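You operate a simulated robot arm through the tools that you are given. There is no shell and no other tool. Be economical: measure what you need, move in short steps, check, and stop when the job is done.

The job below is to be done with a simulated robot arm. You get a single attempt, and the scene is never put back.

JOB
Take the funnel out and stopper both filled flasks.
Fine: stand the funnel in its cup first; push each stopper in till its top sits on the rim.
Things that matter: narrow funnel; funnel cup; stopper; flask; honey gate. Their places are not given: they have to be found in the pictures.

It is judged by the outcome, as a careful person would: the job done as asked, and still so three seconds after it is handed in. It fails if anything else is knocked over, pushed out of place, dropped, spilled or broken. A push-on lid holds only when it is set on centred and level and pressed home; a screw cap is set on level and turned clockwise until tight.

ROBOT AND FRAMES
A 7-joint arm with a two-finger parallel gripper, fixed in place. Base frame: the origin is at the foot of the arm, x ahead of it, y to its left, z up; the work surface is at about z = 800. Lengths are in mm, angles in rad, forces in N, time in s.
With the tool pointing down near the work surface it reaches from about 100 to 880 mm from the base axis. Its first joint turns from -2.007 to 2.007 rad. Payload 3.91 kg.
The tool frame sits at the grasp point between the pads (the TCP): z along the fingers, y along the line on which they close. The tips reach 30 mm beyond it. Largest opening 110 mm; finger width 20, thickness 10; the body of the gripper, 48 by 112 mm, starts 55 mm behind the TCP.
Orientation is that of the tool frame in the base frame, as a unit quaternion [x, y, z, w]. With the fingers straight down and closing along the base's y, the tool's x points along the base's -x, its y along +y and its z along -z.

CONTROLS
- The arm moves only by the tool servo_tool. Its argument "steps" is a list of rows, each a list of 3 entries, a list of its own where there are three numbers: the turn, a rotation vector about the base's x, y, z in units of 45 degrees (1.0 is 45 degrees), then the shift along the base's x, y, z in units of 150 mm (1.0 is 150 mm), then the finger opening in mm, from 0 to 110. In form: [[[wx, wy, wz], [tx, ty, tz], claw], ...]. A call has 1 to 20 rows; each row is the pose to reach, as a shift and turn from the pose commanded when the call began. A call with a number of a shift or a turn outside -1 to 1 is refused whole. A row lasts 0.2 s, in which the tool goes at most 50 mm and 0.15 rad; a call with a longer step from one row to the next is refused whole, and so is a gripper value outside its range. Where a pose cannot be reached the arm comes as near as it can. A force on the tool above 40 N (or 10 N above the force at the start of the call, whichever is more), or a blocked arm, ends the call early, and 0.2 s more pass. The fingers move at their own pace (about 153 mm/s each) and stop on an object; they squeeze with about 28 N. The grip force told is the motor's: it shows also when the fingers shut on nothing. Time passes only in rows, and 0.2 s behind the last, so rows that repeat a pose let the fingers close. The reply holds the time, the measured pose of the TCP, the force on the tool along the base axes, the opening and the grip force, in the units named above and with some noise.
- Cameras (640 x 400 px; columns grow to the right, rows downward): "scene" is fixed at [401, -649.5, 1482.8]; the picture's right is [0.99, -0.11, 0.00], its down [-0.06, -0.49, -0.87] and it looks along [0.10, 0.87, -0.49] (base axes); focal length 319 px, centre (320, 200). "wrist" rides on the gripper at [-36, 0, -57] in the tool frame; the picture's right is [0.00, -1.00, 0.00], its down [0.97, 0.00, -0.24] and it looks along [0.24, 0.00, 0.97] (tool axes); focal length 218 px, centre (320, 200).
- grab_frame(camera): a new picture of that camera. It takes no simulated time.
- move_column(by): slides the trunk up (or, below 0, down) by that many mm; the arm rides with it, the base frame stays. It gives what a move gives, with no picture.
- point_at(camera, pixels): there is no depth. For up to 12 entries [column, row, z] of the newest picture of that camera ("zoom" is the newest enlarged one), the place [x, y] in the base frame at which the ray of that pixel passes the height z, good to about 2 mm. It takes no simulated time.
- inspect(camera, box): a new picture of the part [left, top, right, bottom] of that camera's present view, enlarged. It takes no simulated time.
- finish_job(): hands the job in; it is judged then, once.

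Work in short steps. Measure before you move; look again where a grasp or a placing could have gone wrong, and mend it. You have 80 turns and 38 pictures in all, those below and enlarged ones among them. Open the gripper and draw the arm clear of the work before you hand the job in, unless the task says otherwise; then end with one line.

The tools are called as a command line: name --argument value ..., lists and objects as JSON in quotes. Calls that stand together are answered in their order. servo_tool: Moves the arm, as the interface text tells. Its arguments: {"type":"object","properties":{"steps":{"type":"array"}},"required":["steps"]} The other tools are called the same way: move_column (by) slides the trunk up or down; grab_frame (camera) takes a picture; point_at (camera, pixels) gives the place at which the rays of pixels pass given heights; inspect (camera, box) takes an enlarged picture of a part of a camera's view; finish_job () hands the job in.

At the start:

```text
clock: 0.0
eef_pos: [612.5, 262.3, 1172.4]
orientation: [0.0, 1.0, 0.001, -0.001]
wrist_force: [0.4, 0.6, -0.5]
grip_width: 110.1
finger_force: 0.0
trunk travel left (down, up): [-875.0, 115.0]
```

scene: 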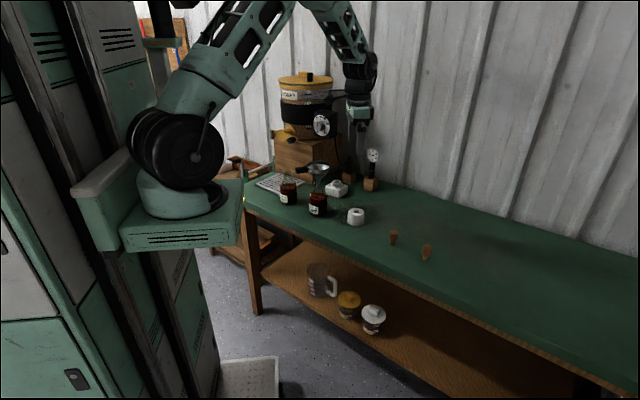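
wrist: 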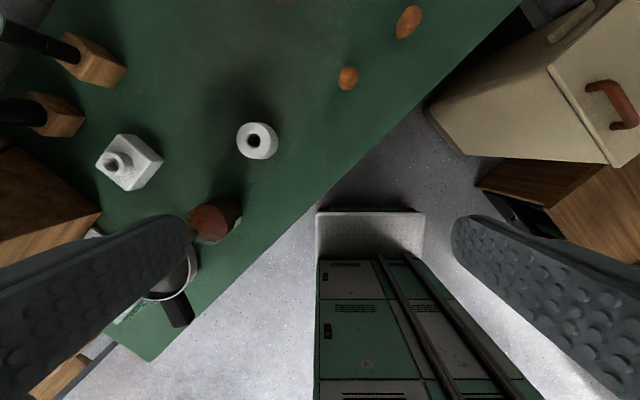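

The scene shows two dark jars near (288,192) and (318,204), a funnel near (318,172), white pieces near (337,188) and (356,216), and corks near (393,237) and (426,252). I enlarge these areas to tell them apart.

inspect --camera "scene" --box '[240, 140, 400, 240]'

inspect --camera "scene" --box '[340, 190, 460, 265]'

```text
4.00 times, centred on (320, 190) of scene
```

zoom: 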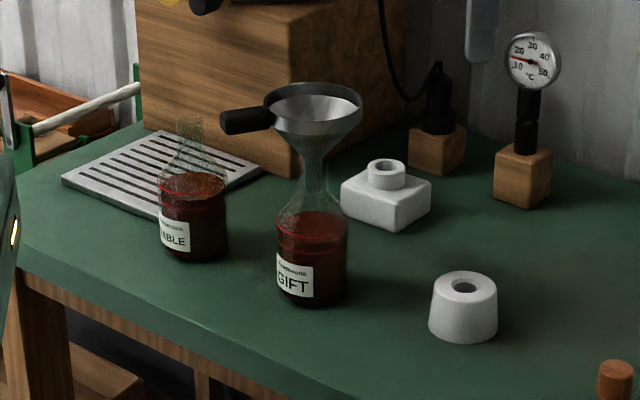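

```text
5.33 times, centred on (400, 228) of scene
```

zoom: 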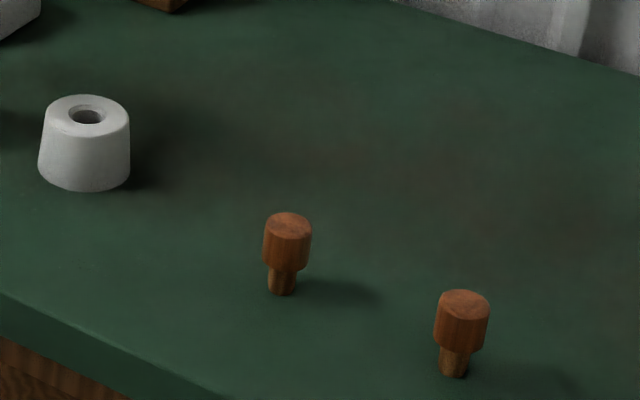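

The funnel sits in the GIFT flask, and both stoppers stand narrow end down. I measure from the wrist picture and enlarge the white pieces at (113,160) and (257,140) to see which is the cup.

point_at --camera "wrist" --pixels '[[255, 139, 840], [255, 139, 800], [113, 160, 840], [113, 160, 800], [348, 78, 830], [409, 22, 830], [348, 78, 800], [409, 22, 800], [210, 222, 860], [165, 280, 950]]'

inspect --camera "wrist" --box '[80, 100, 320, 250]'

inspect --camera "scene" --box '[324, 170, 388, 210]'

```text
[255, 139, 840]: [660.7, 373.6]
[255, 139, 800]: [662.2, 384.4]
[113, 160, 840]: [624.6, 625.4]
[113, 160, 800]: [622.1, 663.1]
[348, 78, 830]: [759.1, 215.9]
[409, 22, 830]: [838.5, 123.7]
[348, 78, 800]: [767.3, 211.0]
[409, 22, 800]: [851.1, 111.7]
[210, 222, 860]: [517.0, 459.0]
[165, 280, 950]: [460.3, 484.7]
```

```text
2.67 times, centred on (200, 175) of wrist
```

zoom: 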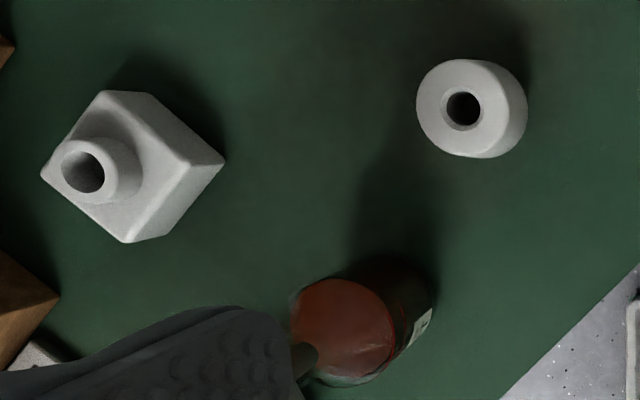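

```text
10.00 times, centred on (356, 190) of scene
```

zoom: 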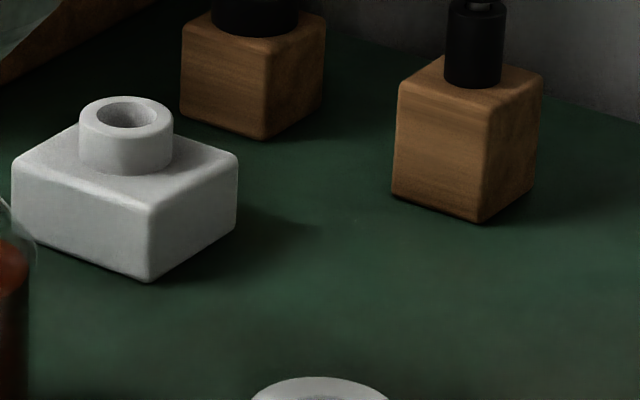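

Two white pieces could be the cup: the round one at about (661,376) and the square one at about (625,630). I move the wrist camera between them to compare the holes.

servo_tool --steps '[[[0, 0, 0], [0.05, 0.25, -0.12], 110], [[0, 0, 0], [0.1, 0.5, -0.25], 110], [[0, 0, 0], [0.15, 0.75, -0.37], 110], [[0, 0, 0], [0.2, 1.0, -0.5], 110], [[0, 0, 0], [0.2, 1.0, -0.5], 110]]'

grab_frame --camera "wrist"

```text
clock: 1.2
eef_pos: [642.1, 411.7, 1098.3]
orientation: [0.0, 1.0, 0.0, 0.0]
wrist_force: [0.4, 0.0, -0.2]
grip_width: 110.0
finger_force: 0.1
trunk travel left (down, up): [-875.0, 115.0]
```

```text
31 pictures are left
```

wrist: 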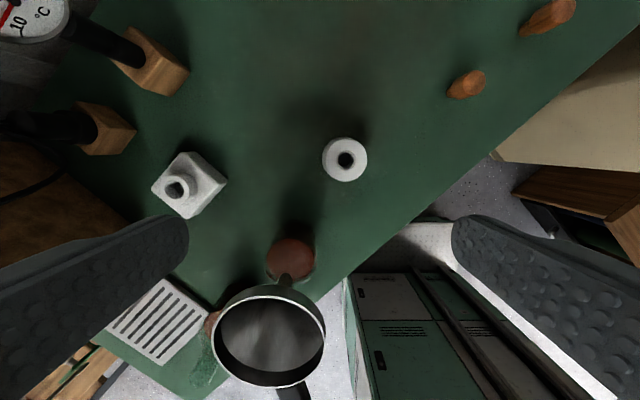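

The round piece is at (345,160), the square one at (176,187), and the funnel mouth is centred near (268,340) with its handle towards the base. I enlarge the two pieces and take positions.

inspect --camera "wrist" --box '[140, 110, 380, 260]'

point_at --camera "wrist" --pixels '[[338, 160, 840], [353, 160, 840], [322, 160, 840], [368, 160, 840], [175, 187, 840], [290, 258, 850], [268, 338, 950], [215, 338, 950], [322, 338, 950]]'

```text
2.67 times, centred on (260, 185) of wrist
```

zoom: 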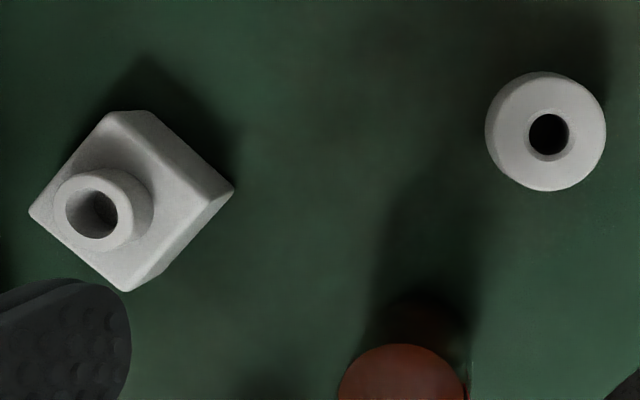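

```text
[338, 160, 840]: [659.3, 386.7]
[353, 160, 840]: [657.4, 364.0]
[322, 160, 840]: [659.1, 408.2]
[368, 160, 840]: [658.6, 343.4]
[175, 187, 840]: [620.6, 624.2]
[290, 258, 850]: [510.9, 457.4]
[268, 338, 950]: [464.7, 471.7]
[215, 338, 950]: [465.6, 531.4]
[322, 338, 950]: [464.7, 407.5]
```

The round piece has a countersunk deep hole. The square one has a wider collar. I look closer into the square one before choosing.

servo_tool --steps '[[[0, 0, 0], [0, 0.25, -0.15], 110], [[0, 0, 0], [0, 0.5, -0.3], 110], [[0, 0, 0], [0, 0.75, -0.45], 110], [[0, 0, 0], [0, 0.95, -0.6], 110], [[0, 0, 0], [0, 0.95, -0.6], 110]]'

grab_frame --camera "wrist"

```text
clock: 2.4
eef_pos: [607.6, 488.5, 1020.8]
orientation: [0.0, 1.0, 0.001, 0.0]
wrist_force: [-0.1, -0.7, -0.7]
grip_width: 110.2
finger_force: 0.0
out of reach, approached as far as the arm can: row 2, 3, 4, 5
trunk travel left (down, up): [-875.0, 115.0]
```

```text
29 pictures are left
```

wrist: 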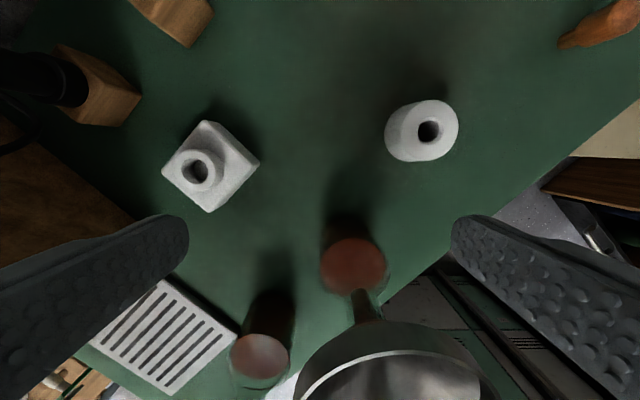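

The arm reached its limit at (608,488), but the view helps: square piece at (198,172), round at (427,131). I enlarge them.

inspect --camera "wrist" --box '[150, 110, 278, 220]'

inspect --camera "wrist" --box '[360, 80, 488, 180]'

point_at --camera "wrist" --pixels '[[198, 173, 840], [198, 173, 860], [198, 173, 800], [428, 132, 830], [428, 132, 840], [428, 132, 850], [259, 355, 900], [259, 355, 850], [353, 263, 850]]'

point_at --camera "scene" --pixels '[[355.75, 211.3, 830], [355.75, 211.3, 840], [355.75, 211.3, 850], [336.5, 181.5, 840], [336.5, 181.5, 860], [336.5, 181.5, 850]]'

```text
3.64 times, centred on (214, 165) of wrist
```

zoom: 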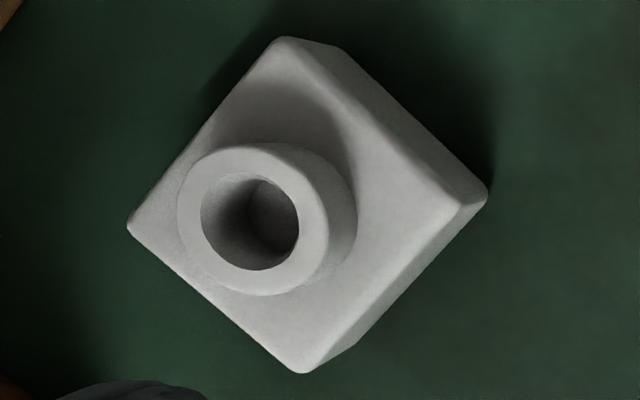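

```text
4.00 times, centred on (424, 130) of wrist
```

zoom: 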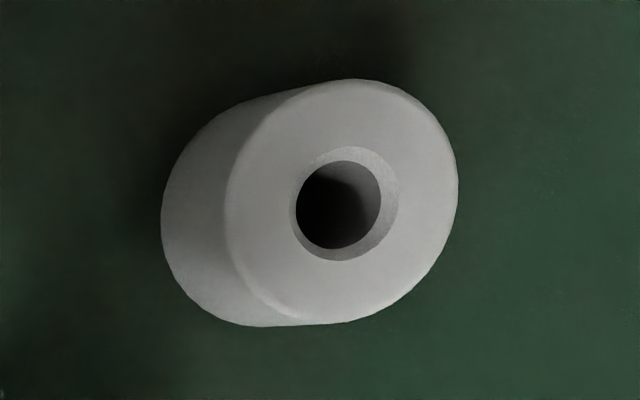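

```text
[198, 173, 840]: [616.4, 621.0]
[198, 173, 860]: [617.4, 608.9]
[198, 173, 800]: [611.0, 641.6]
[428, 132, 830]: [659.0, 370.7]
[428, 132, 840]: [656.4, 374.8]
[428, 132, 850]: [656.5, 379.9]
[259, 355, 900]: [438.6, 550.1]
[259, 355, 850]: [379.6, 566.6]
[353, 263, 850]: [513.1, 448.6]
```

```text
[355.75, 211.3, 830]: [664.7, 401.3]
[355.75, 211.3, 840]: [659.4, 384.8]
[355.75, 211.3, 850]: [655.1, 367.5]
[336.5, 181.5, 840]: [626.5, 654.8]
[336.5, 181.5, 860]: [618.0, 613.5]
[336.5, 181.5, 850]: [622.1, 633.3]
```

The round piece is the better cup: countersunk hole, top at z≈845, centre about (656,377). I go up and back over the funnel to measure it from above.

servo_tool --steps '[[[0, 0, 0], [0, 0, 0.25], 110], [[0, 0, 0], [0, 0, 0.5], 110], [[0, 0, 0], [-0.3, 0, 0.6], 110], [[0, 0, 0], [-0.6, 0, 0.6], 110], [[0, 0, 0], [-0.85, 0, 0.6], 110], [[0, 0, 0], [-0.85, 0, 0.6], 110]]'

grab_frame --camera "wrist"

```text
clock: 3.8
eef_pos: [480.7, 487.2, 1110.4]
orientation: [0.001, 1.0, 0.0, -0.001]
wrist_force: [0.1, 0.0, -0.3]
grip_width: 109.9
finger_force: 0.1
trunk travel left (down, up): [-875.0, 115.0]
```

```text
26 pictures are left
```

wrist: 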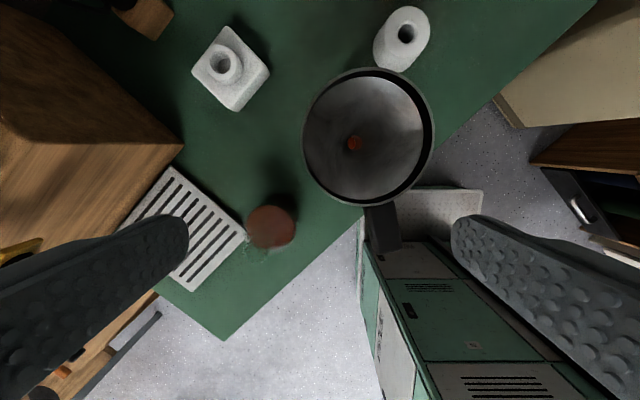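

The funnel mouth is centred near (368,137), its throat at (354,143), its handle near (385,225). I cross-check its height between both cameras.

point_at --camera "wrist" --pixels '[[368, 137, 980], [368, 137, 1000], [368, 137, 1020], [354, 143, 900], [354, 143, 930], [302, 137, 1000], [434, 137, 1000], [388, 245, 985], [375, 207, 985], [388, 245, 1000], [375, 207, 1000]]'

point_at --camera "scene" --pixels '[[318.3, 167, 980], [318.3, 167, 1000], [318.3, 167, 1020], [305.5, 166.5, 1000], [330.5, 166, 1000], [295.5, 170.5, 985], [307, 169.5, 985], [295.5, 170.5, 1000], [307, 169.5, 1000]]'

inspect --camera "scene" --box '[284, 154, 348, 218]'

inspect --camera "wrist" --box '[290, 60, 450, 260]'

```text
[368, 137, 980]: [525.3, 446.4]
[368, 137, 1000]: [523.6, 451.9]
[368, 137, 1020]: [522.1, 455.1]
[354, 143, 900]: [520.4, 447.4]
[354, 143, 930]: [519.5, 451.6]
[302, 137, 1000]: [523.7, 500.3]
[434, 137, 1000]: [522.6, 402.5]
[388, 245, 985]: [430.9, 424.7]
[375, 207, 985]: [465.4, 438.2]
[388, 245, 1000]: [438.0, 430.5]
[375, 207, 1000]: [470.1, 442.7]
```

```text
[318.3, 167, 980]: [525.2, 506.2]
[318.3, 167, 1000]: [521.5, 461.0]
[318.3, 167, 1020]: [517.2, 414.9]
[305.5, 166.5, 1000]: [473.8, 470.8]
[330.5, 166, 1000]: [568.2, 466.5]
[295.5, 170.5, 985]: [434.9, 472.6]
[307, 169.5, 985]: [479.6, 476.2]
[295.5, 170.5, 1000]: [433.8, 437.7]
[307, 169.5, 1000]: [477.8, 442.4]
```

```text
6.25 times, centred on (316, 186) of scene
```

zoom: 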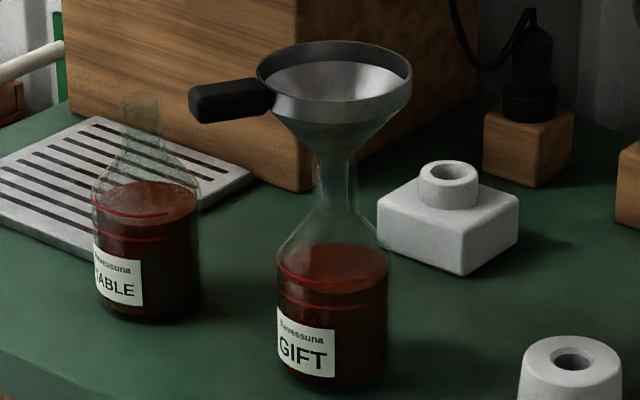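

```text
2.00 times, centred on (370, 160) of wrist
```

zoom: 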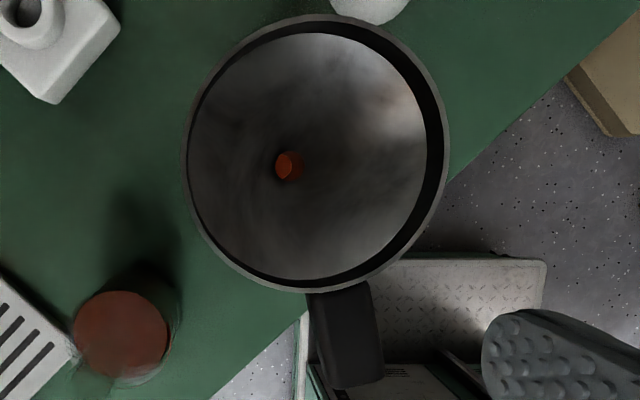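

Rim at z≈1003 and axis at about (522,452), so the funnel stands straight in the GIFT flask. I measure the handle's direction from its edges in the enlarged picture.

point_at --camera "zoom" --pixels '[[308, 294, 1000], [332, 388, 1000], [370, 284, 1000], [384, 380, 1000], [308, 294, 990], [332, 388, 990], [370, 284, 990], [384, 380, 990], [315, 153, 1003], [288, 165, 930], [183, 153, 1003], [450, 153, 1003]]'

point_at --camera "scene" --pixels '[[301.9, 170.2, 980], [301.9, 170.2, 990], [301.9, 170.2, 1000], [287.2, 169.5, 920], [287.2, 169.5, 930], [287.2, 169.5, 940], [287.2, 169.5, 950], [318, 179.5, 930], [318, 179.5, 940], [318, 179.5, 950]]'

```text
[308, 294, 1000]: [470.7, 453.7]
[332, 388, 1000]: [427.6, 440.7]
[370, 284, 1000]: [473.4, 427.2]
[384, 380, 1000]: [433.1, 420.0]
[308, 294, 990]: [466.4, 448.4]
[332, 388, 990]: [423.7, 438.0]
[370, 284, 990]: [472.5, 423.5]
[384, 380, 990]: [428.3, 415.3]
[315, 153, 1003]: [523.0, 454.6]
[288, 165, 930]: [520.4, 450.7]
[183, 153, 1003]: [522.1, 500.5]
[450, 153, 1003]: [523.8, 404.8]
```

```text
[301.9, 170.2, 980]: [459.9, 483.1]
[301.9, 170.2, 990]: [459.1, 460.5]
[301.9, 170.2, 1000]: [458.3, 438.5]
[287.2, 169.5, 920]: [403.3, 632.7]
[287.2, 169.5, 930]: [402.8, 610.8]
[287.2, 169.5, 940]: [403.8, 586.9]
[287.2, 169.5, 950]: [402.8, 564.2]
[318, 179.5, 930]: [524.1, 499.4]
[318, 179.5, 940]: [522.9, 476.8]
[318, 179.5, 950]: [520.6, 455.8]
```

The handle points along (-0.97,-0.24), about 23 mm wide and at z≈998. I turn 13.8° about z and hover over it at (450,435).

servo_tool --steps '[[[0, 0, 0.15], [-0.1, -0.17, 0], 80], [[0, 0, 0.307], [-0.205, -0.348, 0], 60], [[0, 0, 0.307], [-0.205, -0.348, -0.2], 60], [[0, 0, 0.307], [-0.205, -0.348, -0.45], 60], [[0, 0, 0.307], [-0.205, -0.348, -0.45], 60]]'

grab_frame --camera "wrist"

```text
clock: 5.0
eef_pos: [451.6, 436.5, 1041.5]
orientation: [-0.121, 0.993, 0.0, 0.0]
wrist_force: [0.2, -0.4, 0.7]
grip_width: 59.9
finger_force: 0.2
trunk travel left (down, up): [-875.0, 115.0]
```

```text
23 pictures are left
```

wrist: 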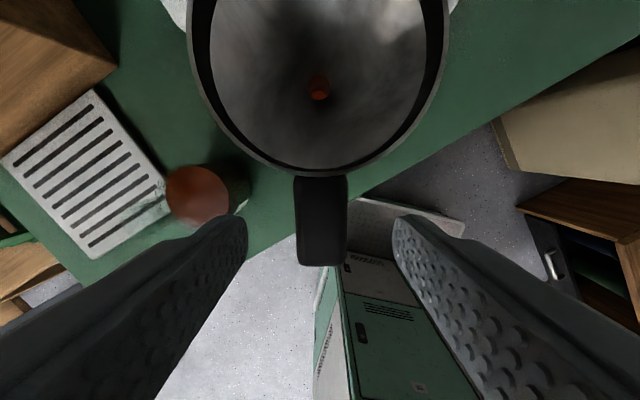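

The handle is centred between the fingers at column 321. I go down 46 mm and close.

servo_tool --steps '[[[0, 0, 0], [0, 0, -0.15], 60], [[0, 0, 0], [0, 0, -0.305], 60], [[0, 0, 0], [0, 0, -0.305], 40], [[0, 0, 0], [0, 0, -0.305], 10], [[0, 0, 0], [0, 0, -0.305], 10], [[0, 0, 0], [0, 0, -0.305], 10]]'

```text
clock: 6.4
eef_pos: [452.8, 433.8, 997.0]
orientation: [-0.12, 0.993, 0.0, 0.0]
wrist_force: [-0.1, 0.2, 0.0]
grip_width: 23.2
finger_force: 28.2
trunk travel left (down, up): [-875.0, 115.0]
```

The handle is gripped at 23 mm. I lift straight up, gently, by 135 mm.

servo_tool --steps '[[[0, 0, 0], [0, 0, 0.05], 10], [[0, 0, 0], [0, 0, 0.1], 10], [[0, 0, 0], [0, 0, 0.2], 10], [[0, 0, 0], [0, 0, 0.3], 10], [[0, 0, 0], [0, 0, 0.4], 10], [[0, 0, 0], [0, 0, 0.5], 10], [[0, 0, 0], [0, 0, 0.6], 10], [[0, 0, 0], [0, 0, 0.75], 10], [[0, 0, 0], [0, 0, 0.9], 10], [[0, 0, 0], [0, 0, 0.9], 10]]'

inspect --camera "scene" --box '[256, 110, 384, 240]'

```text
clock: 8.6
eef_pos: [451.5, 435.2, 1133.5]
orientation: [-0.12, 0.993, -0.001, 0.0]
wrist_force: [-0.1, 0.4, -0.5]
grip_width: 23.4
finger_force: 28.6
trunk travel left (down, up): [-875.0, 115.0]
```

```text
3.08 times, centred on (320, 175) of scene
```

zoom: 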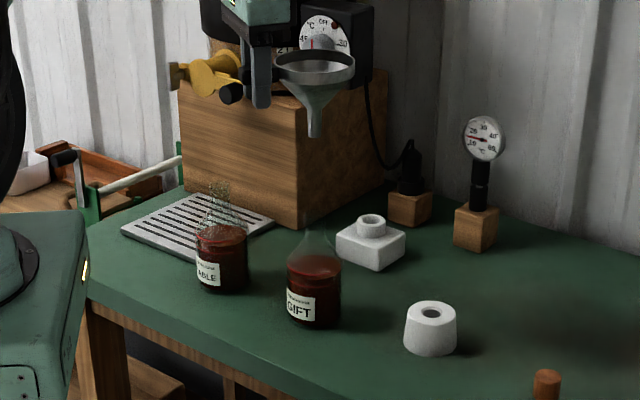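

The funnel is free, with its stem tip roughly 105 mm below the rim. I carry it without turning to stand above the cup, shifting (+135,-76.5).

servo_tool --steps '[[[0, 0, 0], [0.1, -0.06, 0], 10], [[0, 0, 0], [0.25, -0.14, 0], 10], [[0, 0, 0], [0.4, -0.23, 0], 10], [[0, 0, 0], [0.55, -0.31, 0], 10], [[0, 0, 0], [0.7, -0.4, 0], 10], [[0, 0, 0], [0.83, -0.47, 0], 10], [[0, 0, 0], [0.9, -0.51, 0], 10], [[0, 0, 0], [0.9, -0.51, 0], 10]]'

inspect --camera "scene" --box '[310, 130, 406, 240]'

grab_frame --camera "wrist"

```text
clock: 10.4
eef_pos: [586.4, 357.5, 1133.1]
orientation: [-0.12, 0.993, 0.0, 0.0]
wrist_force: [-0.8, -0.1, -1.8]
grip_width: 23.3
finger_force: 28.3
trunk travel left (down, up): [-875.0, 115.0]
```

```text
3.64 times, centred on (358, 185) of scene
```

zoom: 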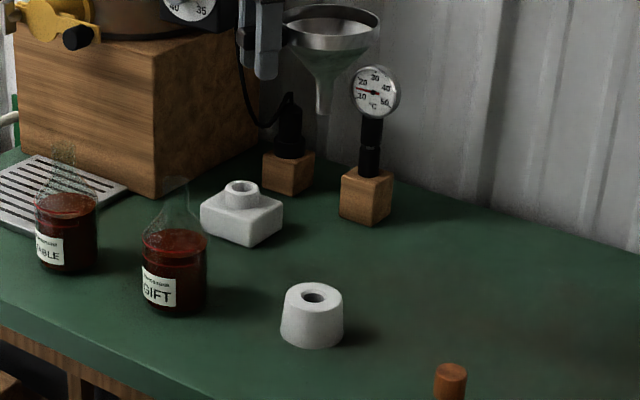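

```text
20 pictures are left
```

wrist: 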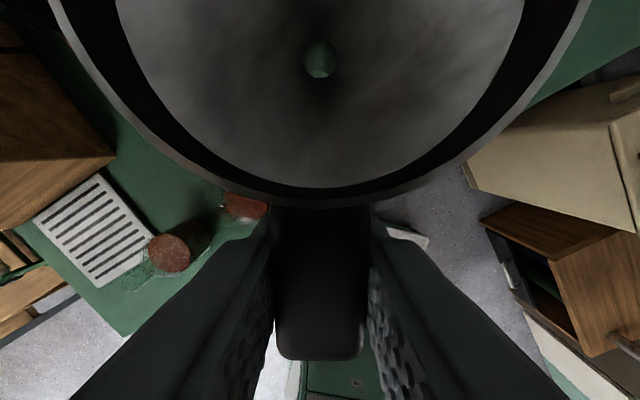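

In the scene picture the stem tip is at about (358.6,161.1) and the cup hole at (356.1,211.9). I turn both into positions.

point_at --camera "scene" --pixels '[[358.55, 161.1, 1020], [358.55, 161.1, 1030], [358.55, 161.1, 1040], [356.1, 211.9, 845], [356.1, 211.9, 840], [411, 192.6, 900]]'

point_at --camera "wrist" --pixels '[[320, 60, 1090], [320, 60, 1080], [320, 60, 1035], [320, 60, 800]]'

```text
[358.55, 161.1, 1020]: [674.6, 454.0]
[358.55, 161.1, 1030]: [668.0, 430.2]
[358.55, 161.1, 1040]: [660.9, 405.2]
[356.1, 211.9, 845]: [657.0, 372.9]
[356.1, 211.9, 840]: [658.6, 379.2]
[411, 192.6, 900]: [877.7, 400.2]
```

```text
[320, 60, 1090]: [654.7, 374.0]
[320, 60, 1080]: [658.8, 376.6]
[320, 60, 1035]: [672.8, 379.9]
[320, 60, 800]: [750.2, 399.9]
```

The stem tip is at about z=1052 and its axis matches the cup within a few mm. I lower 150 mm, then 30 mm more, and look before inserting.

servo_tool --steps '[[[0, 0, 0], [0.0, 0, -0.2], 10], [[0, 0, 0], [0.01, 0, -0.4], 10], [[0, 0, 0], [0.01, 0, -0.6], 10], [[0, 0, 0], [0.01, 0, -0.8], 10], [[0, 0, 0], [0.01, 0, -0.95], 10], [[0, 0, 0], [0.01, 0, -1.0], 10], [[0, 0, 0], [0.01, 0, -1.0], 10]]'

servo_tool --steps '[[[0, 0, 0], [0, 0, -0.1], 10], [[0, 0, 0], [0, 0, -0.2], 10], [[0, 0, 0], [0, 0, -0.2], 10]]'

inspect --camera "scene" --box '[324, 180, 388, 230]'

```text
clock: 12.0
eef_pos: [587.6, 357.8, 982.3]
orientation: [-0.12, 0.993, 0.0, 0.0]
wrist_force: [0.3, -0.6, -1.2]
grip_width: 23.4
finger_force: 28.0
trunk travel left (down, up): [-875.0, 115.0]
```

```text
clock: 12.8
eef_pos: [586.6, 357.4, 952.2]
orientation: [-0.12, 0.993, 0.0, -0.001]
wrist_force: [0.5, 0.3, -0.9]
grip_width: 23.2
finger_force: 27.7
trunk travel left (down, up): [-875.0, 115.0]
```

```text
8.00 times, centred on (356, 205) of scene
```

zoom: 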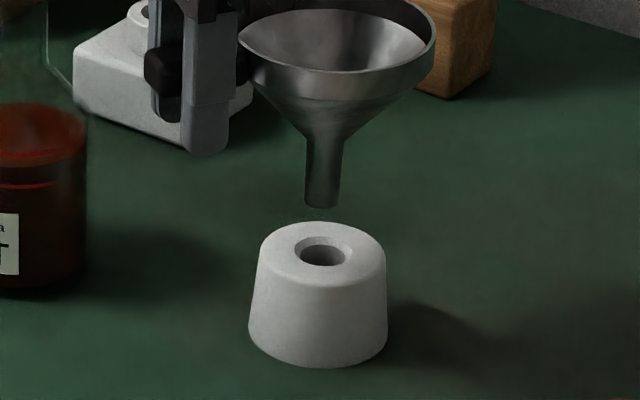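

The stem tip (322,200) stands over the hole (322,251) in the enlarged picture, within about 1 mm. I lower slowly; contact will end the call.

servo_tool --steps '[[[0, 0, 0], [0.005, 0, -0.06], 10], [[0, 0, 0], [0.005, 0, -0.12], 10], [[0, 0, 0], [0.005, 0, -0.18], 10], [[0, 0, 0], [0.005, 0, -0.24], 10], [[0, 0, 0], [0.005, 0, -0.28], 10], [[0, 0, 0], [0.005, 0, -0.32], 10], [[0, 0, 0], [0.005, 0, -0.32], 10]]'

inspect --camera "scene" --box '[324, 180, 388, 230]'

```text
clock: 14.4
eef_pos: [589.0, 358.2, 904.9]
orientation: [-0.121, 0.993, 0.0, 0.0]
wrist_force: [-0.2, 0.0, -1.1]
grip_width: 23.2
finger_force: 28.1
trunk travel left (down, up): [-875.0, 115.0]
```

```text
8.00 times, centred on (356, 205) of scene
```

zoom: 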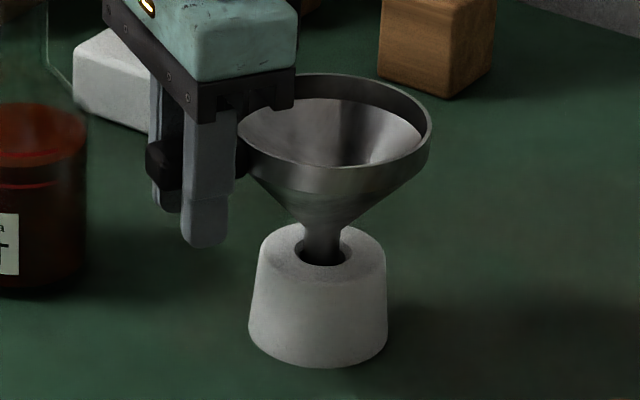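

The stem is in the hole. I go on down in small steps until the cone seats.

servo_tool --steps '[[[0, 0, 0], [0, 0, -0.03], 10], [[0, 0, 0], [0, 0, -0.05], 10], [[0, 0, 0], [0, 0, -0.07], 10], [[0, 0, 0], [0, 0, -0.09], 10], [[0, 0, 0], [0, 0, -0.11], 10], [[0, 0, 0], [0, 0, -0.13], 10], [[0, 0, 0], [0, 0, -0.15], 10], [[0, 0, 0], [0, 0, -0.17], 10], [[0, 0, 0], [0, 0, -0.19], 10]]'

```text
clock: 16.4
eef_pos: [587.8, 359.7, 877.1]
orientation: [-0.121, 0.993, 0.0, 0.0]
wrist_force: [-9.9, -6.0, 21.3]
grip_width: 23.5
finger_force: 28.2
trunk travel left (down, up): [-875.0, 115.0]
```

Contact came at z=877 with 21 N. I back off about 2 mm to relieve the load and read again.

servo_tool --steps '[[[0, 0, 0], [0, 0, 0.012], 10], [[0, 0, 0], [0, 0, 0.012], 10]]'

inspect --camera "scene" --box '[324, 180, 388, 230]'

```text
clock: 17.0
eef_pos: [586.9, 358.4, 877.7]
orientation: [-0.121, 0.993, 0.001, 0.0]
wrist_force: [-5.7, 0.8, 4.9]
grip_width: 23.5
finger_force: 28.3
trunk travel left (down, up): [-875.0, 115.0]
```

```text
8.00 times, centred on (356, 205) of scene
```

zoom: 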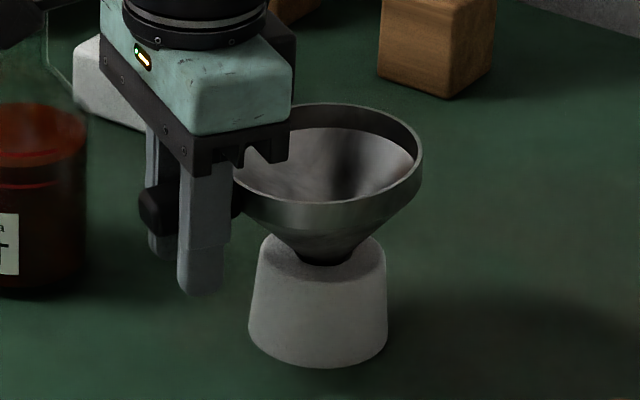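

The cone is seated in the cup and the cup hasn't moved. I open to 50 mm and look.

servo_tool --steps '[[[0, 0, 0], [0, 0, 0], 30], [[0, 0, 0], [0, 0, 0], 50], [[0, 0, 0], [0, 0, 0], 50], [[0, 0, 0], [0, 0, 0.1], 50], [[0, 0, 0], [0, 0, 0.35], 50], [[0, 0, 0], [0, 0, 0.65], 50], [[0, 0, 0], [0, 0, 0.95], 50], [[0, 0, 0], [0, 0, 0.95], 50]]'

inspect --camera "scene" --box '[324, 180, 388, 230]'

grab_frame --camera "wrist"

```text
clock: 18.8
eef_pos: [591.4, 358.4, 1020.4]
orientation: [-0.121, 0.993, 0.001, 0.0]
wrist_force: [0.2, -0.8, 0.3]
grip_width: 50.1
finger_force: 0.0
trunk travel left (down, up): [-875.0, 115.0]
```

```text
8.00 times, centred on (356, 205) of scene
```

zoom: 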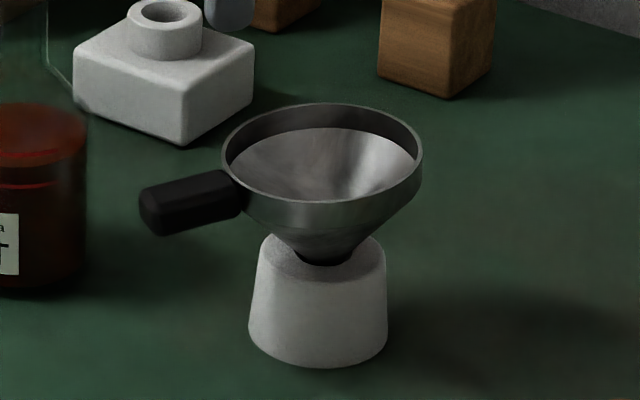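

```text
15 pictures are left
```

wrist: 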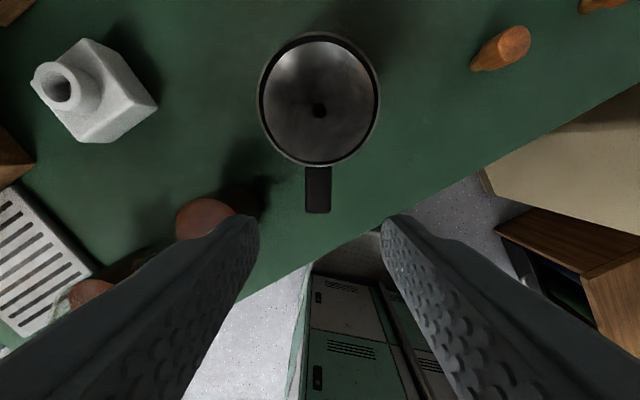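

The funnel stands in its cup. Next is the nearer stopper at about (757,217); I move above it to measure.

servo_tool --steps '[[[0, 0, 0], [0.2, -0.2, 0], 60], [[0, 0, 0], [0.4, -0.4, 0], 60], [[0, 0, 0], [0.6, -0.6, 0], 60], [[0, 0, 0], [0.8, -0.8, 0], 60], [[0, 0, 0], [0.97, -0.92, 0], 60], [[0, 0, 0], [0.97, -0.92, 0], 60]]'

grab_frame --camera "wrist"

```text
clock: 20.2
eef_pos: [736.1, 220.4, 1019.1]
orientation: [-0.12, 0.993, 0.0, 0.0]
wrist_force: [0.3, -0.1, -0.2]
grip_width: 59.9
finger_force: 0.1
trunk travel left (down, up): [-875.0, 115.0]
```

```text
14 pictures are left
```

wrist: 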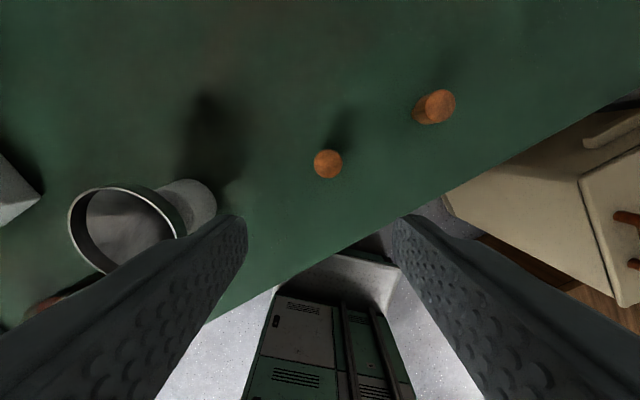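

Stopper tops are at (328,164) and (439,104) in the wrist picture. I triangulate with the scene picture's (394,232.1)/(427,247.3) tops and (392.9,244.5)/(424.9,260) bottoms.

point_at --camera "wrist" --pixels '[[328, 164, 840], [328, 164, 850], [328, 164, 860], [314, 164, 850], [342, 164, 850], [439, 104, 840], [439, 104, 850], [439, 104, 860]]'

point_at --camera "scene" --pixels '[[394, 232.1, 840], [394, 232.1, 850], [394, 232.1, 860], [392.9, 244.5, 800], [427, 247.3, 840], [427, 247.3, 850], [427, 247.3, 860], [424.9, 260, 800]]'

```text
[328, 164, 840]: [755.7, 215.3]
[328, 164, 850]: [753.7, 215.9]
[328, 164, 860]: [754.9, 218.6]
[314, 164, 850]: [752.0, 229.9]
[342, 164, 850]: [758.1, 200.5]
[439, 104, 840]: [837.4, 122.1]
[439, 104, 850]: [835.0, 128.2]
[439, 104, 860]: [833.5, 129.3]
```

```text
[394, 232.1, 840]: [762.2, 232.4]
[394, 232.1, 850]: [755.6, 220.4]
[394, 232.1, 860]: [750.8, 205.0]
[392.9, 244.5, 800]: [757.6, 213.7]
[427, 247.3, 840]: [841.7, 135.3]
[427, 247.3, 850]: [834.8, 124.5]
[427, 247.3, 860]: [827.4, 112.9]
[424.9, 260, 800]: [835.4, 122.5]
```

Stopper 1 stands at (755,217), top z≈851, cap about 30 mm wide. I go above it, descend to z≈838 and close.

servo_tool --steps '[[[0, 0, 0], [0.06, -0.01, -0.2], 60], [[0, 0, 0], [0.127, -0.023, -0.45], 60], [[0, 0, 0], [0.127, -0.023, -0.7], 60], [[0, 0, 0], [0.127, -0.023, -0.9], 60], [[0, 0, 0], [0.127, -0.023, -0.9], 60]]'

grab_frame --camera "wrist"

```text
clock: 21.4
eef_pos: [753.8, 215.7, 884.2]
orientation: [-0.12, 0.993, 0.001, 0.0]
wrist_force: [-0.6, 0.1, 0.1]
grip_width: 59.9
finger_force: 0.0
trunk travel left (down, up): [-875.0, 115.0]
```

```text
13 pictures are left
```

wrist: 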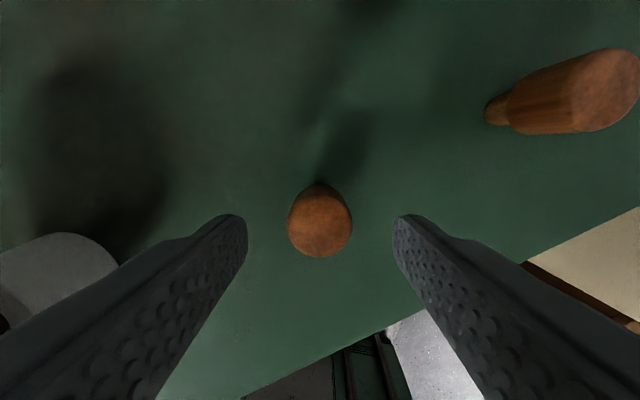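

The stopper is centred at (320,225), about 2 mm ahead. I go down 46 mm and close.

servo_tool --steps '[[[0, 0, 0], [0.014, 0.003, -0.15], 60], [[0, 0, 0], [0.014, 0.003, -0.305], 60], [[0, 0, 0], [0.014, 0.003, -0.305], 40], [[0, 0, 0], [0.014, 0.003, -0.305], 10], [[0, 0, 0], [0.014, 0.003, -0.305], 10], [[0, 0, 0], [0.014, 0.003, -0.305], 10]]'

```text
clock: 22.8
eef_pos: [756.0, 218.1, 838.9]
orientation: [-0.12, 0.993, -0.001, 0.0]
wrist_force: [-1.2, 0.0, -0.2]
grip_width: 28.3
finger_force: 27.9
trunk travel left (down, up): [-875.0, 115.0]
```

Stopper 1 is gripped at 28.3 mm. I lift it 150 mm and carry it towards the GIFT flask, high over the funnel.

servo_tool --steps '[[[0, 0, 0], [0, 0, 0.1], 10], [[0, 0, 0], [0, 0, 0.3], 10], [[0, 0, 0], [0, 0, 0.5], 10], [[0, 0, 0], [0, 0, 0.75], 10], [[0, 0, 0], [0, 0, 1.0], 10], [[0, 0, 0], [-0.2, 0.17, 1.0], 10], [[0, 0, 0], [-0.4, 0.34, 1.0], 10], [[0, 0, 0], [-0.6, 0.5, 1.0], 10], [[0, 0, 0], [-0.8, 0.67, 1.0], 10], [[0, 0, 0], [-1.0, 0.84, 1.0], 10], [[0, 0, 0], [-1.0, 0.84, 1.0], 10]]'

servo_tool --steps '[[[0, 0, 0], [0, 0, 0.2], 10], [[0, 0, 0], [0, 0, 0.45], 10], [[0, 0, 0], [-0.2, 0.17, 0.47], 10], [[0, 0, 0], [-0.4, 0.34, 0.47], 10], [[0, 0, 0], [-0.6, 0.5, 0.47], 10], [[0, 0, 0], [-0.8, 0.67, 0.47], 10], [[0, 0, 0], [-0.84, 0.67, 0.47], 10], [[0, 0, 0], [-0.84, 0.67, 0.47], 10]]'

grab_frame --camera "wrist"

```text
clock: 25.2
eef_pos: [603.7, 343.9, 987.6]
orientation: [-0.12, 0.993, 0.0, 0.0]
wrist_force: [-0.3, 0.9, 0.0]
grip_width: 28.3
finger_force: 28.1
trunk travel left (down, up): [-875.0, 115.0]
```

```text
clock: 27.0
eef_pos: [479.2, 444.1, 1059.1]
orientation: [-0.12, 0.993, 0.0, 0.0]
wrist_force: [0.5, 0.3, -0.2]
grip_width: 28.0
finger_force: 28.2
trunk travel left (down, up): [-875.0, 115.0]
```

```text
12 pictures are left
```

wrist: 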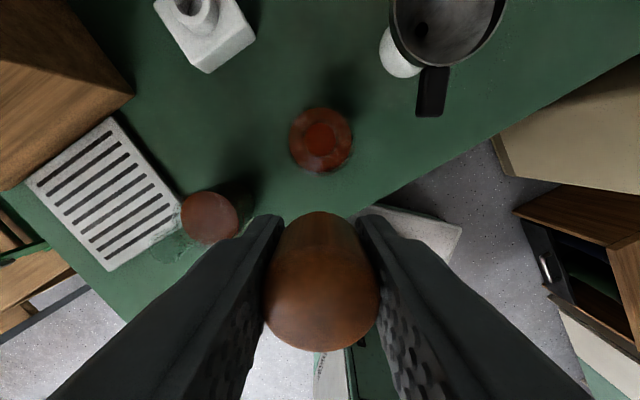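

The GIFT flask is at (321,140) and TABLE near (210,217). I enlarge both to find their neck rims.

inspect --camera "wrist" --box '[280, 95, 360, 185]'

inspect --camera "wrist" --box '[160, 170, 260, 270]'

```text
4.44 times, centred on (320, 140) of wrist
```

zoom: 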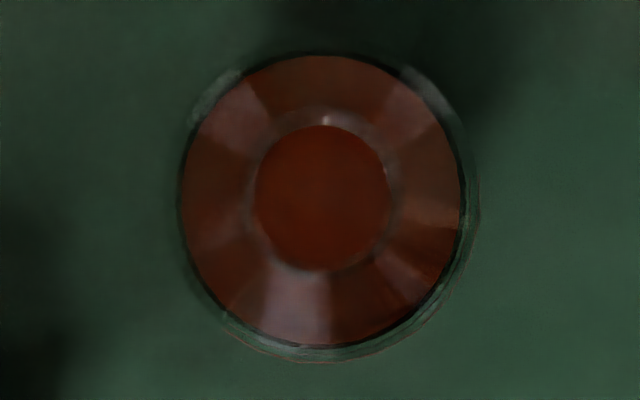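

```text
4.00 times, centred on (210, 220) of wrist
```

zoom: 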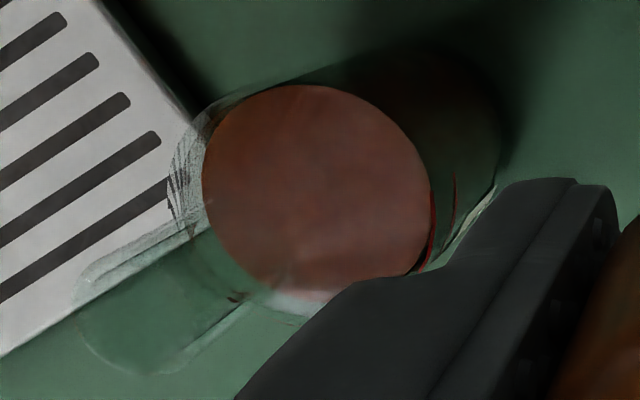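

GIFT's neck rim is centred at (320.5,139.3), and TABLE's neck mouth is near (161,252). I take positions at the rim height 951.

point_at --camera "wrist" --pixels '[[320.5, 139.3, 951], [320.5, 139.3, 940], [320.5, 140, 850], [313.5, 139.3, 951], [161, 252, 951], [161, 252, 960], [209, 217, 860], [209, 217, 850]]'

```text
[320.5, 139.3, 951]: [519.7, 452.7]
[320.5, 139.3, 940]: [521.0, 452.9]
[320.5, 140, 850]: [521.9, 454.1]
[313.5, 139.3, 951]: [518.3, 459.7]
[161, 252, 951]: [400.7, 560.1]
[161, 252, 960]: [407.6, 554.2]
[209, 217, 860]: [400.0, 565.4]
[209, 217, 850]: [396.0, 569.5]
```

GIFT's neck axis is (521,453) and the stopper is centred at the TCP. I move over the neck and lower until the plug tip is just above the rim.

servo_tool --steps '[[[0, 0, 0], [0.15, 0.03, 0], 10], [[0, 0, 0], [0.279, 0.059, 0], 10], [[0, 0, 0], [0.279, 0.059, -0.2], 10], [[0, 0, 0], [0.279, 0.059, -0.35], 10], [[0, 0, 0], [0.279, 0.059, -0.4], 10], [[0, 0, 0], [0.279, 0.059, -0.4], 10]]'

inspect --camera "scene" --box '[294, 155, 342, 193]'

```text
clock: 28.4
eef_pos: [522.2, 453.9, 999.1]
orientation: [-0.12, 0.993, 0.0, 0.0]
wrist_force: [-0.6, 0.6, -0.5]
grip_width: 28.0
finger_force: 28.4
trunk travel left (down, up): [-875.0, 115.0]
```

```text
10.53 times, centred on (318, 174) of scene
```

zoom: 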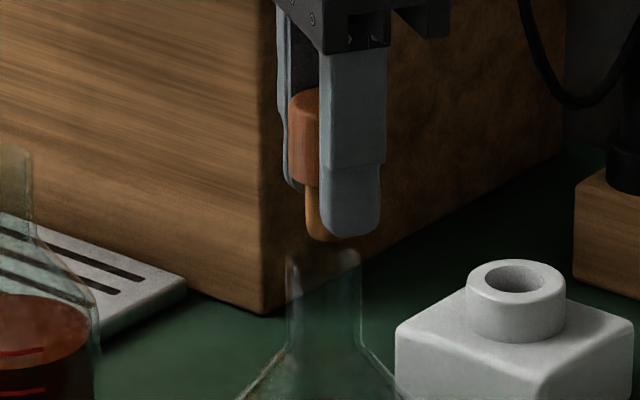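

The plug is above the neck, perhaps 1 mm too far in +x. I correct by 1 mm and lower in small steps, watching the force.

servo_tool --steps '[[[0, 0, 0], [-0.007, -0.003, -0.02], 10], [[0, 0, 0], [-0.007, -0.003, -0.05], 10], [[0, 0, 0], [-0.007, -0.003, -0.08], 10], [[0, 0, 0], [-0.007, -0.003, -0.11], 10], [[0, 0, 0], [-0.007, -0.003, -0.14], 10], [[0, 0, 0], [-0.007, -0.003, -0.17], 10], [[0, 0, 0], [-0.007, -0.003, -0.17], 10]]'

```text
clock: 30.0
eef_pos: [519.5, 452.3, 974.4]
orientation: [-0.12, 0.993, 0.0, 0.0]
wrist_force: [-0.5, 1.2, 0.1]
grip_width: 28.1
finger_force: 28.1
trunk travel left (down, up): [-875.0, 115.0]
```

There was no resistance, so the plug has entered the neck. I push on in small steps until it seats.

servo_tool --steps '[[[0, 0, 0], [0, 0, -0.02], 10], [[0, 0, 0], [0, 0, -0.04], 10], [[0, 0, 0], [0, 0, -0.06], 10], [[0, 0, 0], [0, 0, -0.08], 10], [[0, 0, 0], [0, 0, -0.1], 10], [[0, 0, 0], [0, 0, -0.12], 10], [[0, 0, 0], [0, 0, -0.14], 10], [[0, 0, 0], [0, 0, -0.16], 10], [[0, 0, 0], [0, 0, -0.18], 10], [[0, 0, 0], [0, 0, -0.2], 10]]'

inspect --camera "scene" --box '[294, 155, 342, 193]'

```text
clock: 32.2
eef_pos: [519.1, 453.2, 947.8]
orientation: [-0.12, 0.993, 0.002, 0.001]
wrist_force: [0.0, 2.8, 36.0]
grip_width: 28.4
finger_force: 28.2
trunk travel left (down, up): [-875.0, 115.0]
```

```text
10.53 times, centred on (318, 174) of scene
```

zoom: 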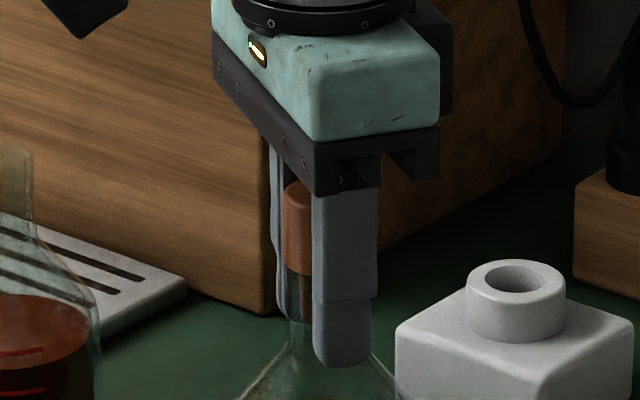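

The force rose to 36 N and the fingers slid down the cap, so it looks seated. I open and lift to check.

servo_tool --steps '[[[0, 0, 0], [0, 0, 0.02], 10], [[0, 0, 0], [0, 0, 0.02], 30], [[0, 0, 0], [0, 0, 0.02], 50], [[0, 0, 0], [0, 0, 0.02], 50], [[0, 0, 0], [0, 0, 0.2], 50], [[0, 0, 0], [0, 0, 0.4], 50], [[0, 0, 0], [0, 0, 0.6], 50], [[0, 0, 0], [0, 0, 0.6], 50]]'

inspect --camera "scene" --box '[276, 155, 348, 215]'

```text
clock: 34.0
eef_pos: [519.9, 452.4, 1035.1]
orientation: [-0.12, 0.993, 0.0, -0.001]
wrist_force: [0.2, -0.2, 0.3]
grip_width: 50.2
finger_force: 0.1
trunk travel left (down, up): [-875.0, 115.0]
```

```text
6.67 times, centred on (312, 185) of scene
```

zoom: 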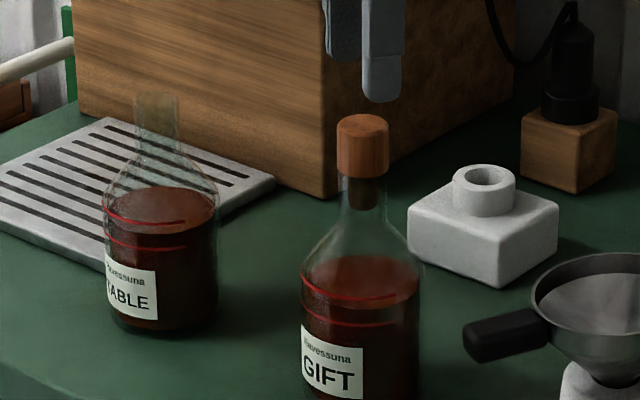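

The GIFT stopper sits level with its head on the rim. Now I travel back for stopper 2 at (835,125), first above stopper 1's old place.

servo_tool --steps '[[[0, 0, 0], [0.2, -0.23, 0], 50], [[0, 0, 0], [0.4, -0.46, 0], 50], [[0, 0, 0], [0.6, -0.69, 0], 50], [[0, 0, 0], [0.8, -0.88, 0], 50], [[0, 0, 0], [0.9, -1.0, 0], 50], [[0, 0, 0], [0.9, -1.0, 0], 50]]'

servo_tool --steps '[[[0, 0, 0], [0.2, -0.2, 0], 60], [[0, 0, 0], [0.4, -0.4, 0], 60], [[0, 0, 0], [0.5, -0.6, -0.1], 60], [[0, 0, 0], [0.6, -0.8, -0.2], 60], [[0, 0, 0], [0.7, -1.0, -0.3], 60], [[0, 0, 0], [0.7, -1.0, -0.6], 60], [[0, 0, 0], [0.7, -1.0, -0.85], 60], [[0, 0, 0], [0.7, -1.0, -0.85], 60]]'

```text
clock: 35.4
eef_pos: [652.8, 298.7, 1034.2]
orientation: [-0.121, 0.993, 0.0, -0.001]
wrist_force: [0.5, 0.6, 0.6]
grip_width: 50.1
finger_force: 0.1
trunk travel left (down, up): [-875.0, 115.0]
```

```text
clock: 37.2
eef_pos: [758.3, 151.1, 906.0]
orientation: [-0.12, 0.993, 0.0, 0.0]
wrist_force: [-0.3, -0.4, 0.2]
grip_width: 60.3
finger_force: 0.1
trunk travel left (down, up): [-875.0, 115.0]
```

I'm at (758,151,906) with the tips clear of the caps. I move to hover over stopper 2 at (835,125,892) and look.

servo_tool --steps '[[[0, 0, 0], [0.25, -0.085, 0], 60], [[0, 0, 0], [0.45, -0.15, -0.05], 60], [[0, 0, 0], [0.511, -0.174, -0.09], 60], [[0, 0, 0], [0.511, -0.174, -0.09], 60]]'

grab_frame --camera "wrist"

```text
clock: 38.2
eef_pos: [835.7, 124.4, 893.6]
orientation: [-0.121, 0.993, -0.001, 0.0]
wrist_force: [-0.2, -0.6, 0.8]
grip_width: 60.2
finger_force: 0.1
trunk travel left (down, up): [-875.0, 115.0]
```

```text
6 pictures are left
```

wrist: 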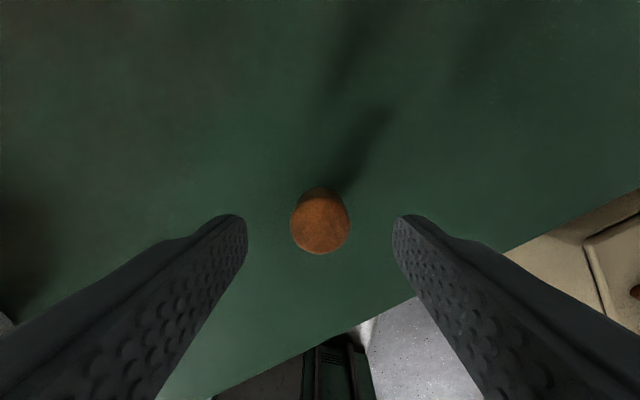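

Stopper 2 is centred at (320,225). I go down 55 mm and close.

servo_tool --steps '[[[0, 0, 0], [-0.003, 0, -0.15], 60], [[0, 0, 0], [-0.003, 0, -0.3], 60], [[0, 0, 0], [-0.003, 0, -0.367], 60], [[0, 0, 0], [-0.003, 0, -0.367], 40], [[0, 0, 0], [-0.003, 0, -0.367], 10], [[0, 0, 0], [-0.003, 0, -0.367], 10], [[0, 0, 0], [-0.003, 0, -0.367], 10]]'

```text
clock: 39.8
eef_pos: [836.5, 125.0, 838.8]
orientation: [-0.121, 0.993, 0.001, 0.0]
wrist_force: [-0.6, -0.1, -0.3]
grip_width: 27.9
finger_force: 28.1
trunk travel left (down, up): [-875.0, 115.0]
```

Stopper 2 is held at 27.9 mm. I lift it, draw back towards the base and carry it high past the GIFT flask.

servo_tool --steps '[[[0, 0, 0], [0, 0, 0.1], 10], [[0, 0, 0], [0, 0, 0.25], 10], [[0, 0, 0], [0, 0, 0.4], 10], [[0, 0, 0], [-0.2, 0.1, 0.5], 10], [[0, 0, 0], [-0.4, 0.25, 0.6], 10], [[0, 0, 0], [-0.6, 0.4, 0.75], 10], [[0, 0, 0], [-0.8, 0.5, 0.9], 10], [[0, 0, 0], [-1.0, 0.6, 1.0], 10], [[0, 0, 0], [-1.0, 0.6, 1.0], 10]]'

servo_tool --steps '[[[0, 0, 0], [0, 0, 0.25], 10], [[0, 0, 0], [-0.1, 0.1, 0.5], 10], [[0, 0, 0], [-0.3, 0.3, 0.5], 10], [[0, 0, 0], [-0.5, 0.5, 0.5], 10], [[0, 0, 0], [-0.7, 0.7, 0.5], 10], [[0, 0, 0], [-0.9, 0.9, 0.5], 10], [[0, 0, 0], [-1.0, 1.0, 0.5], 10], [[0, 0, 0], [-1.0, 1.0, 0.5], 10]]'

```text
clock: 41.8
eef_pos: [685.5, 215.9, 988.7]
orientation: [-0.12, 0.993, 0.001, 0.0]
wrist_force: [-0.5, -0.9, 1.4]
grip_width: 28.1
finger_force: 28.1
trunk travel left (down, up): [-875.0, 115.0]
```

```text
clock: 43.6
eef_pos: [537.3, 364.0, 1062.7]
orientation: [-0.121, 0.993, 0.0, 0.0]
wrist_force: [0.0, -0.7, 0.5]
grip_width: 28.4
finger_force: 28.4
trunk travel left (down, up): [-875.0, 115.0]
```

I carry on to a viewing hover at about (360,553,1062), short of the TABLE flask.

servo_tool --steps '[[[0, 0, 0], [-0.2, 0.2, 0], 10], [[0, 0, 0], [-0.4, 0.4, 0], 10], [[0, 0, 0], [-0.6, 0.6, 0], 10], [[0, 0, 0], [-0.8, 0.8, 0], 10], [[0, 0, 0], [-0.95, 0.95, 0], 10], [[0, 0, 0], [-0.95, 0.95, 0], 10]]'

servo_tool --steps '[[[0, 0, 0], [-0.12, 0.15, 0], 10], [[0, 0, 0], [-0.23, 0.3, 0], 10], [[0, 0, 0], [-0.23, 0.3, 0], 10]]'

inspect --camera "wrist" --box '[250, 70, 390, 210]'

```text
clock: 45.0
eef_pos: [393.9, 507.9, 1062.2]
orientation: [-0.12, 0.993, 0.0, 0.001]
wrist_force: [0.5, 0.4, -0.3]
grip_width: 28.0
finger_force: 27.9
trunk travel left (down, up): [-875.0, 115.0]
```

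```text
clock: 45.8
eef_pos: [358.9, 553.4, 1062.5]
orientation: [-0.12, 0.993, 0.0, 0.0]
wrist_force: [-0.2, -0.4, -0.2]
grip_width: 28.0
finger_force: 28.4
trunk travel left (down, up): [-875.0, 115.0]
```

```text
2.86 times, centred on (320, 140) of wrist
```

zoom: 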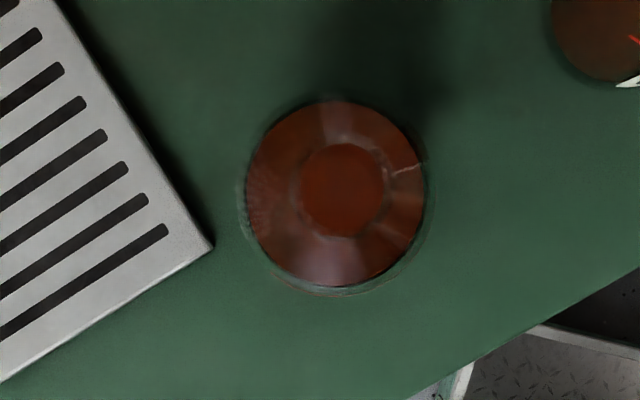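

TABLE's neck rim is centred at (343,190) in the enlarged picture. I take its position at rim height.

point_at --camera "zoom" --pixels '[[343, 190, 951], [343, 190, 951], [343, 190, 945], [336, 193, 855], [336, 193, 845], [343, 190, 955]]'

```text
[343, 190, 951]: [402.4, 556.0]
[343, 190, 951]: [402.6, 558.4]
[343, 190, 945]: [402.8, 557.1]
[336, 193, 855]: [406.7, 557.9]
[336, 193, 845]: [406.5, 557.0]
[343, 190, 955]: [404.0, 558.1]
```

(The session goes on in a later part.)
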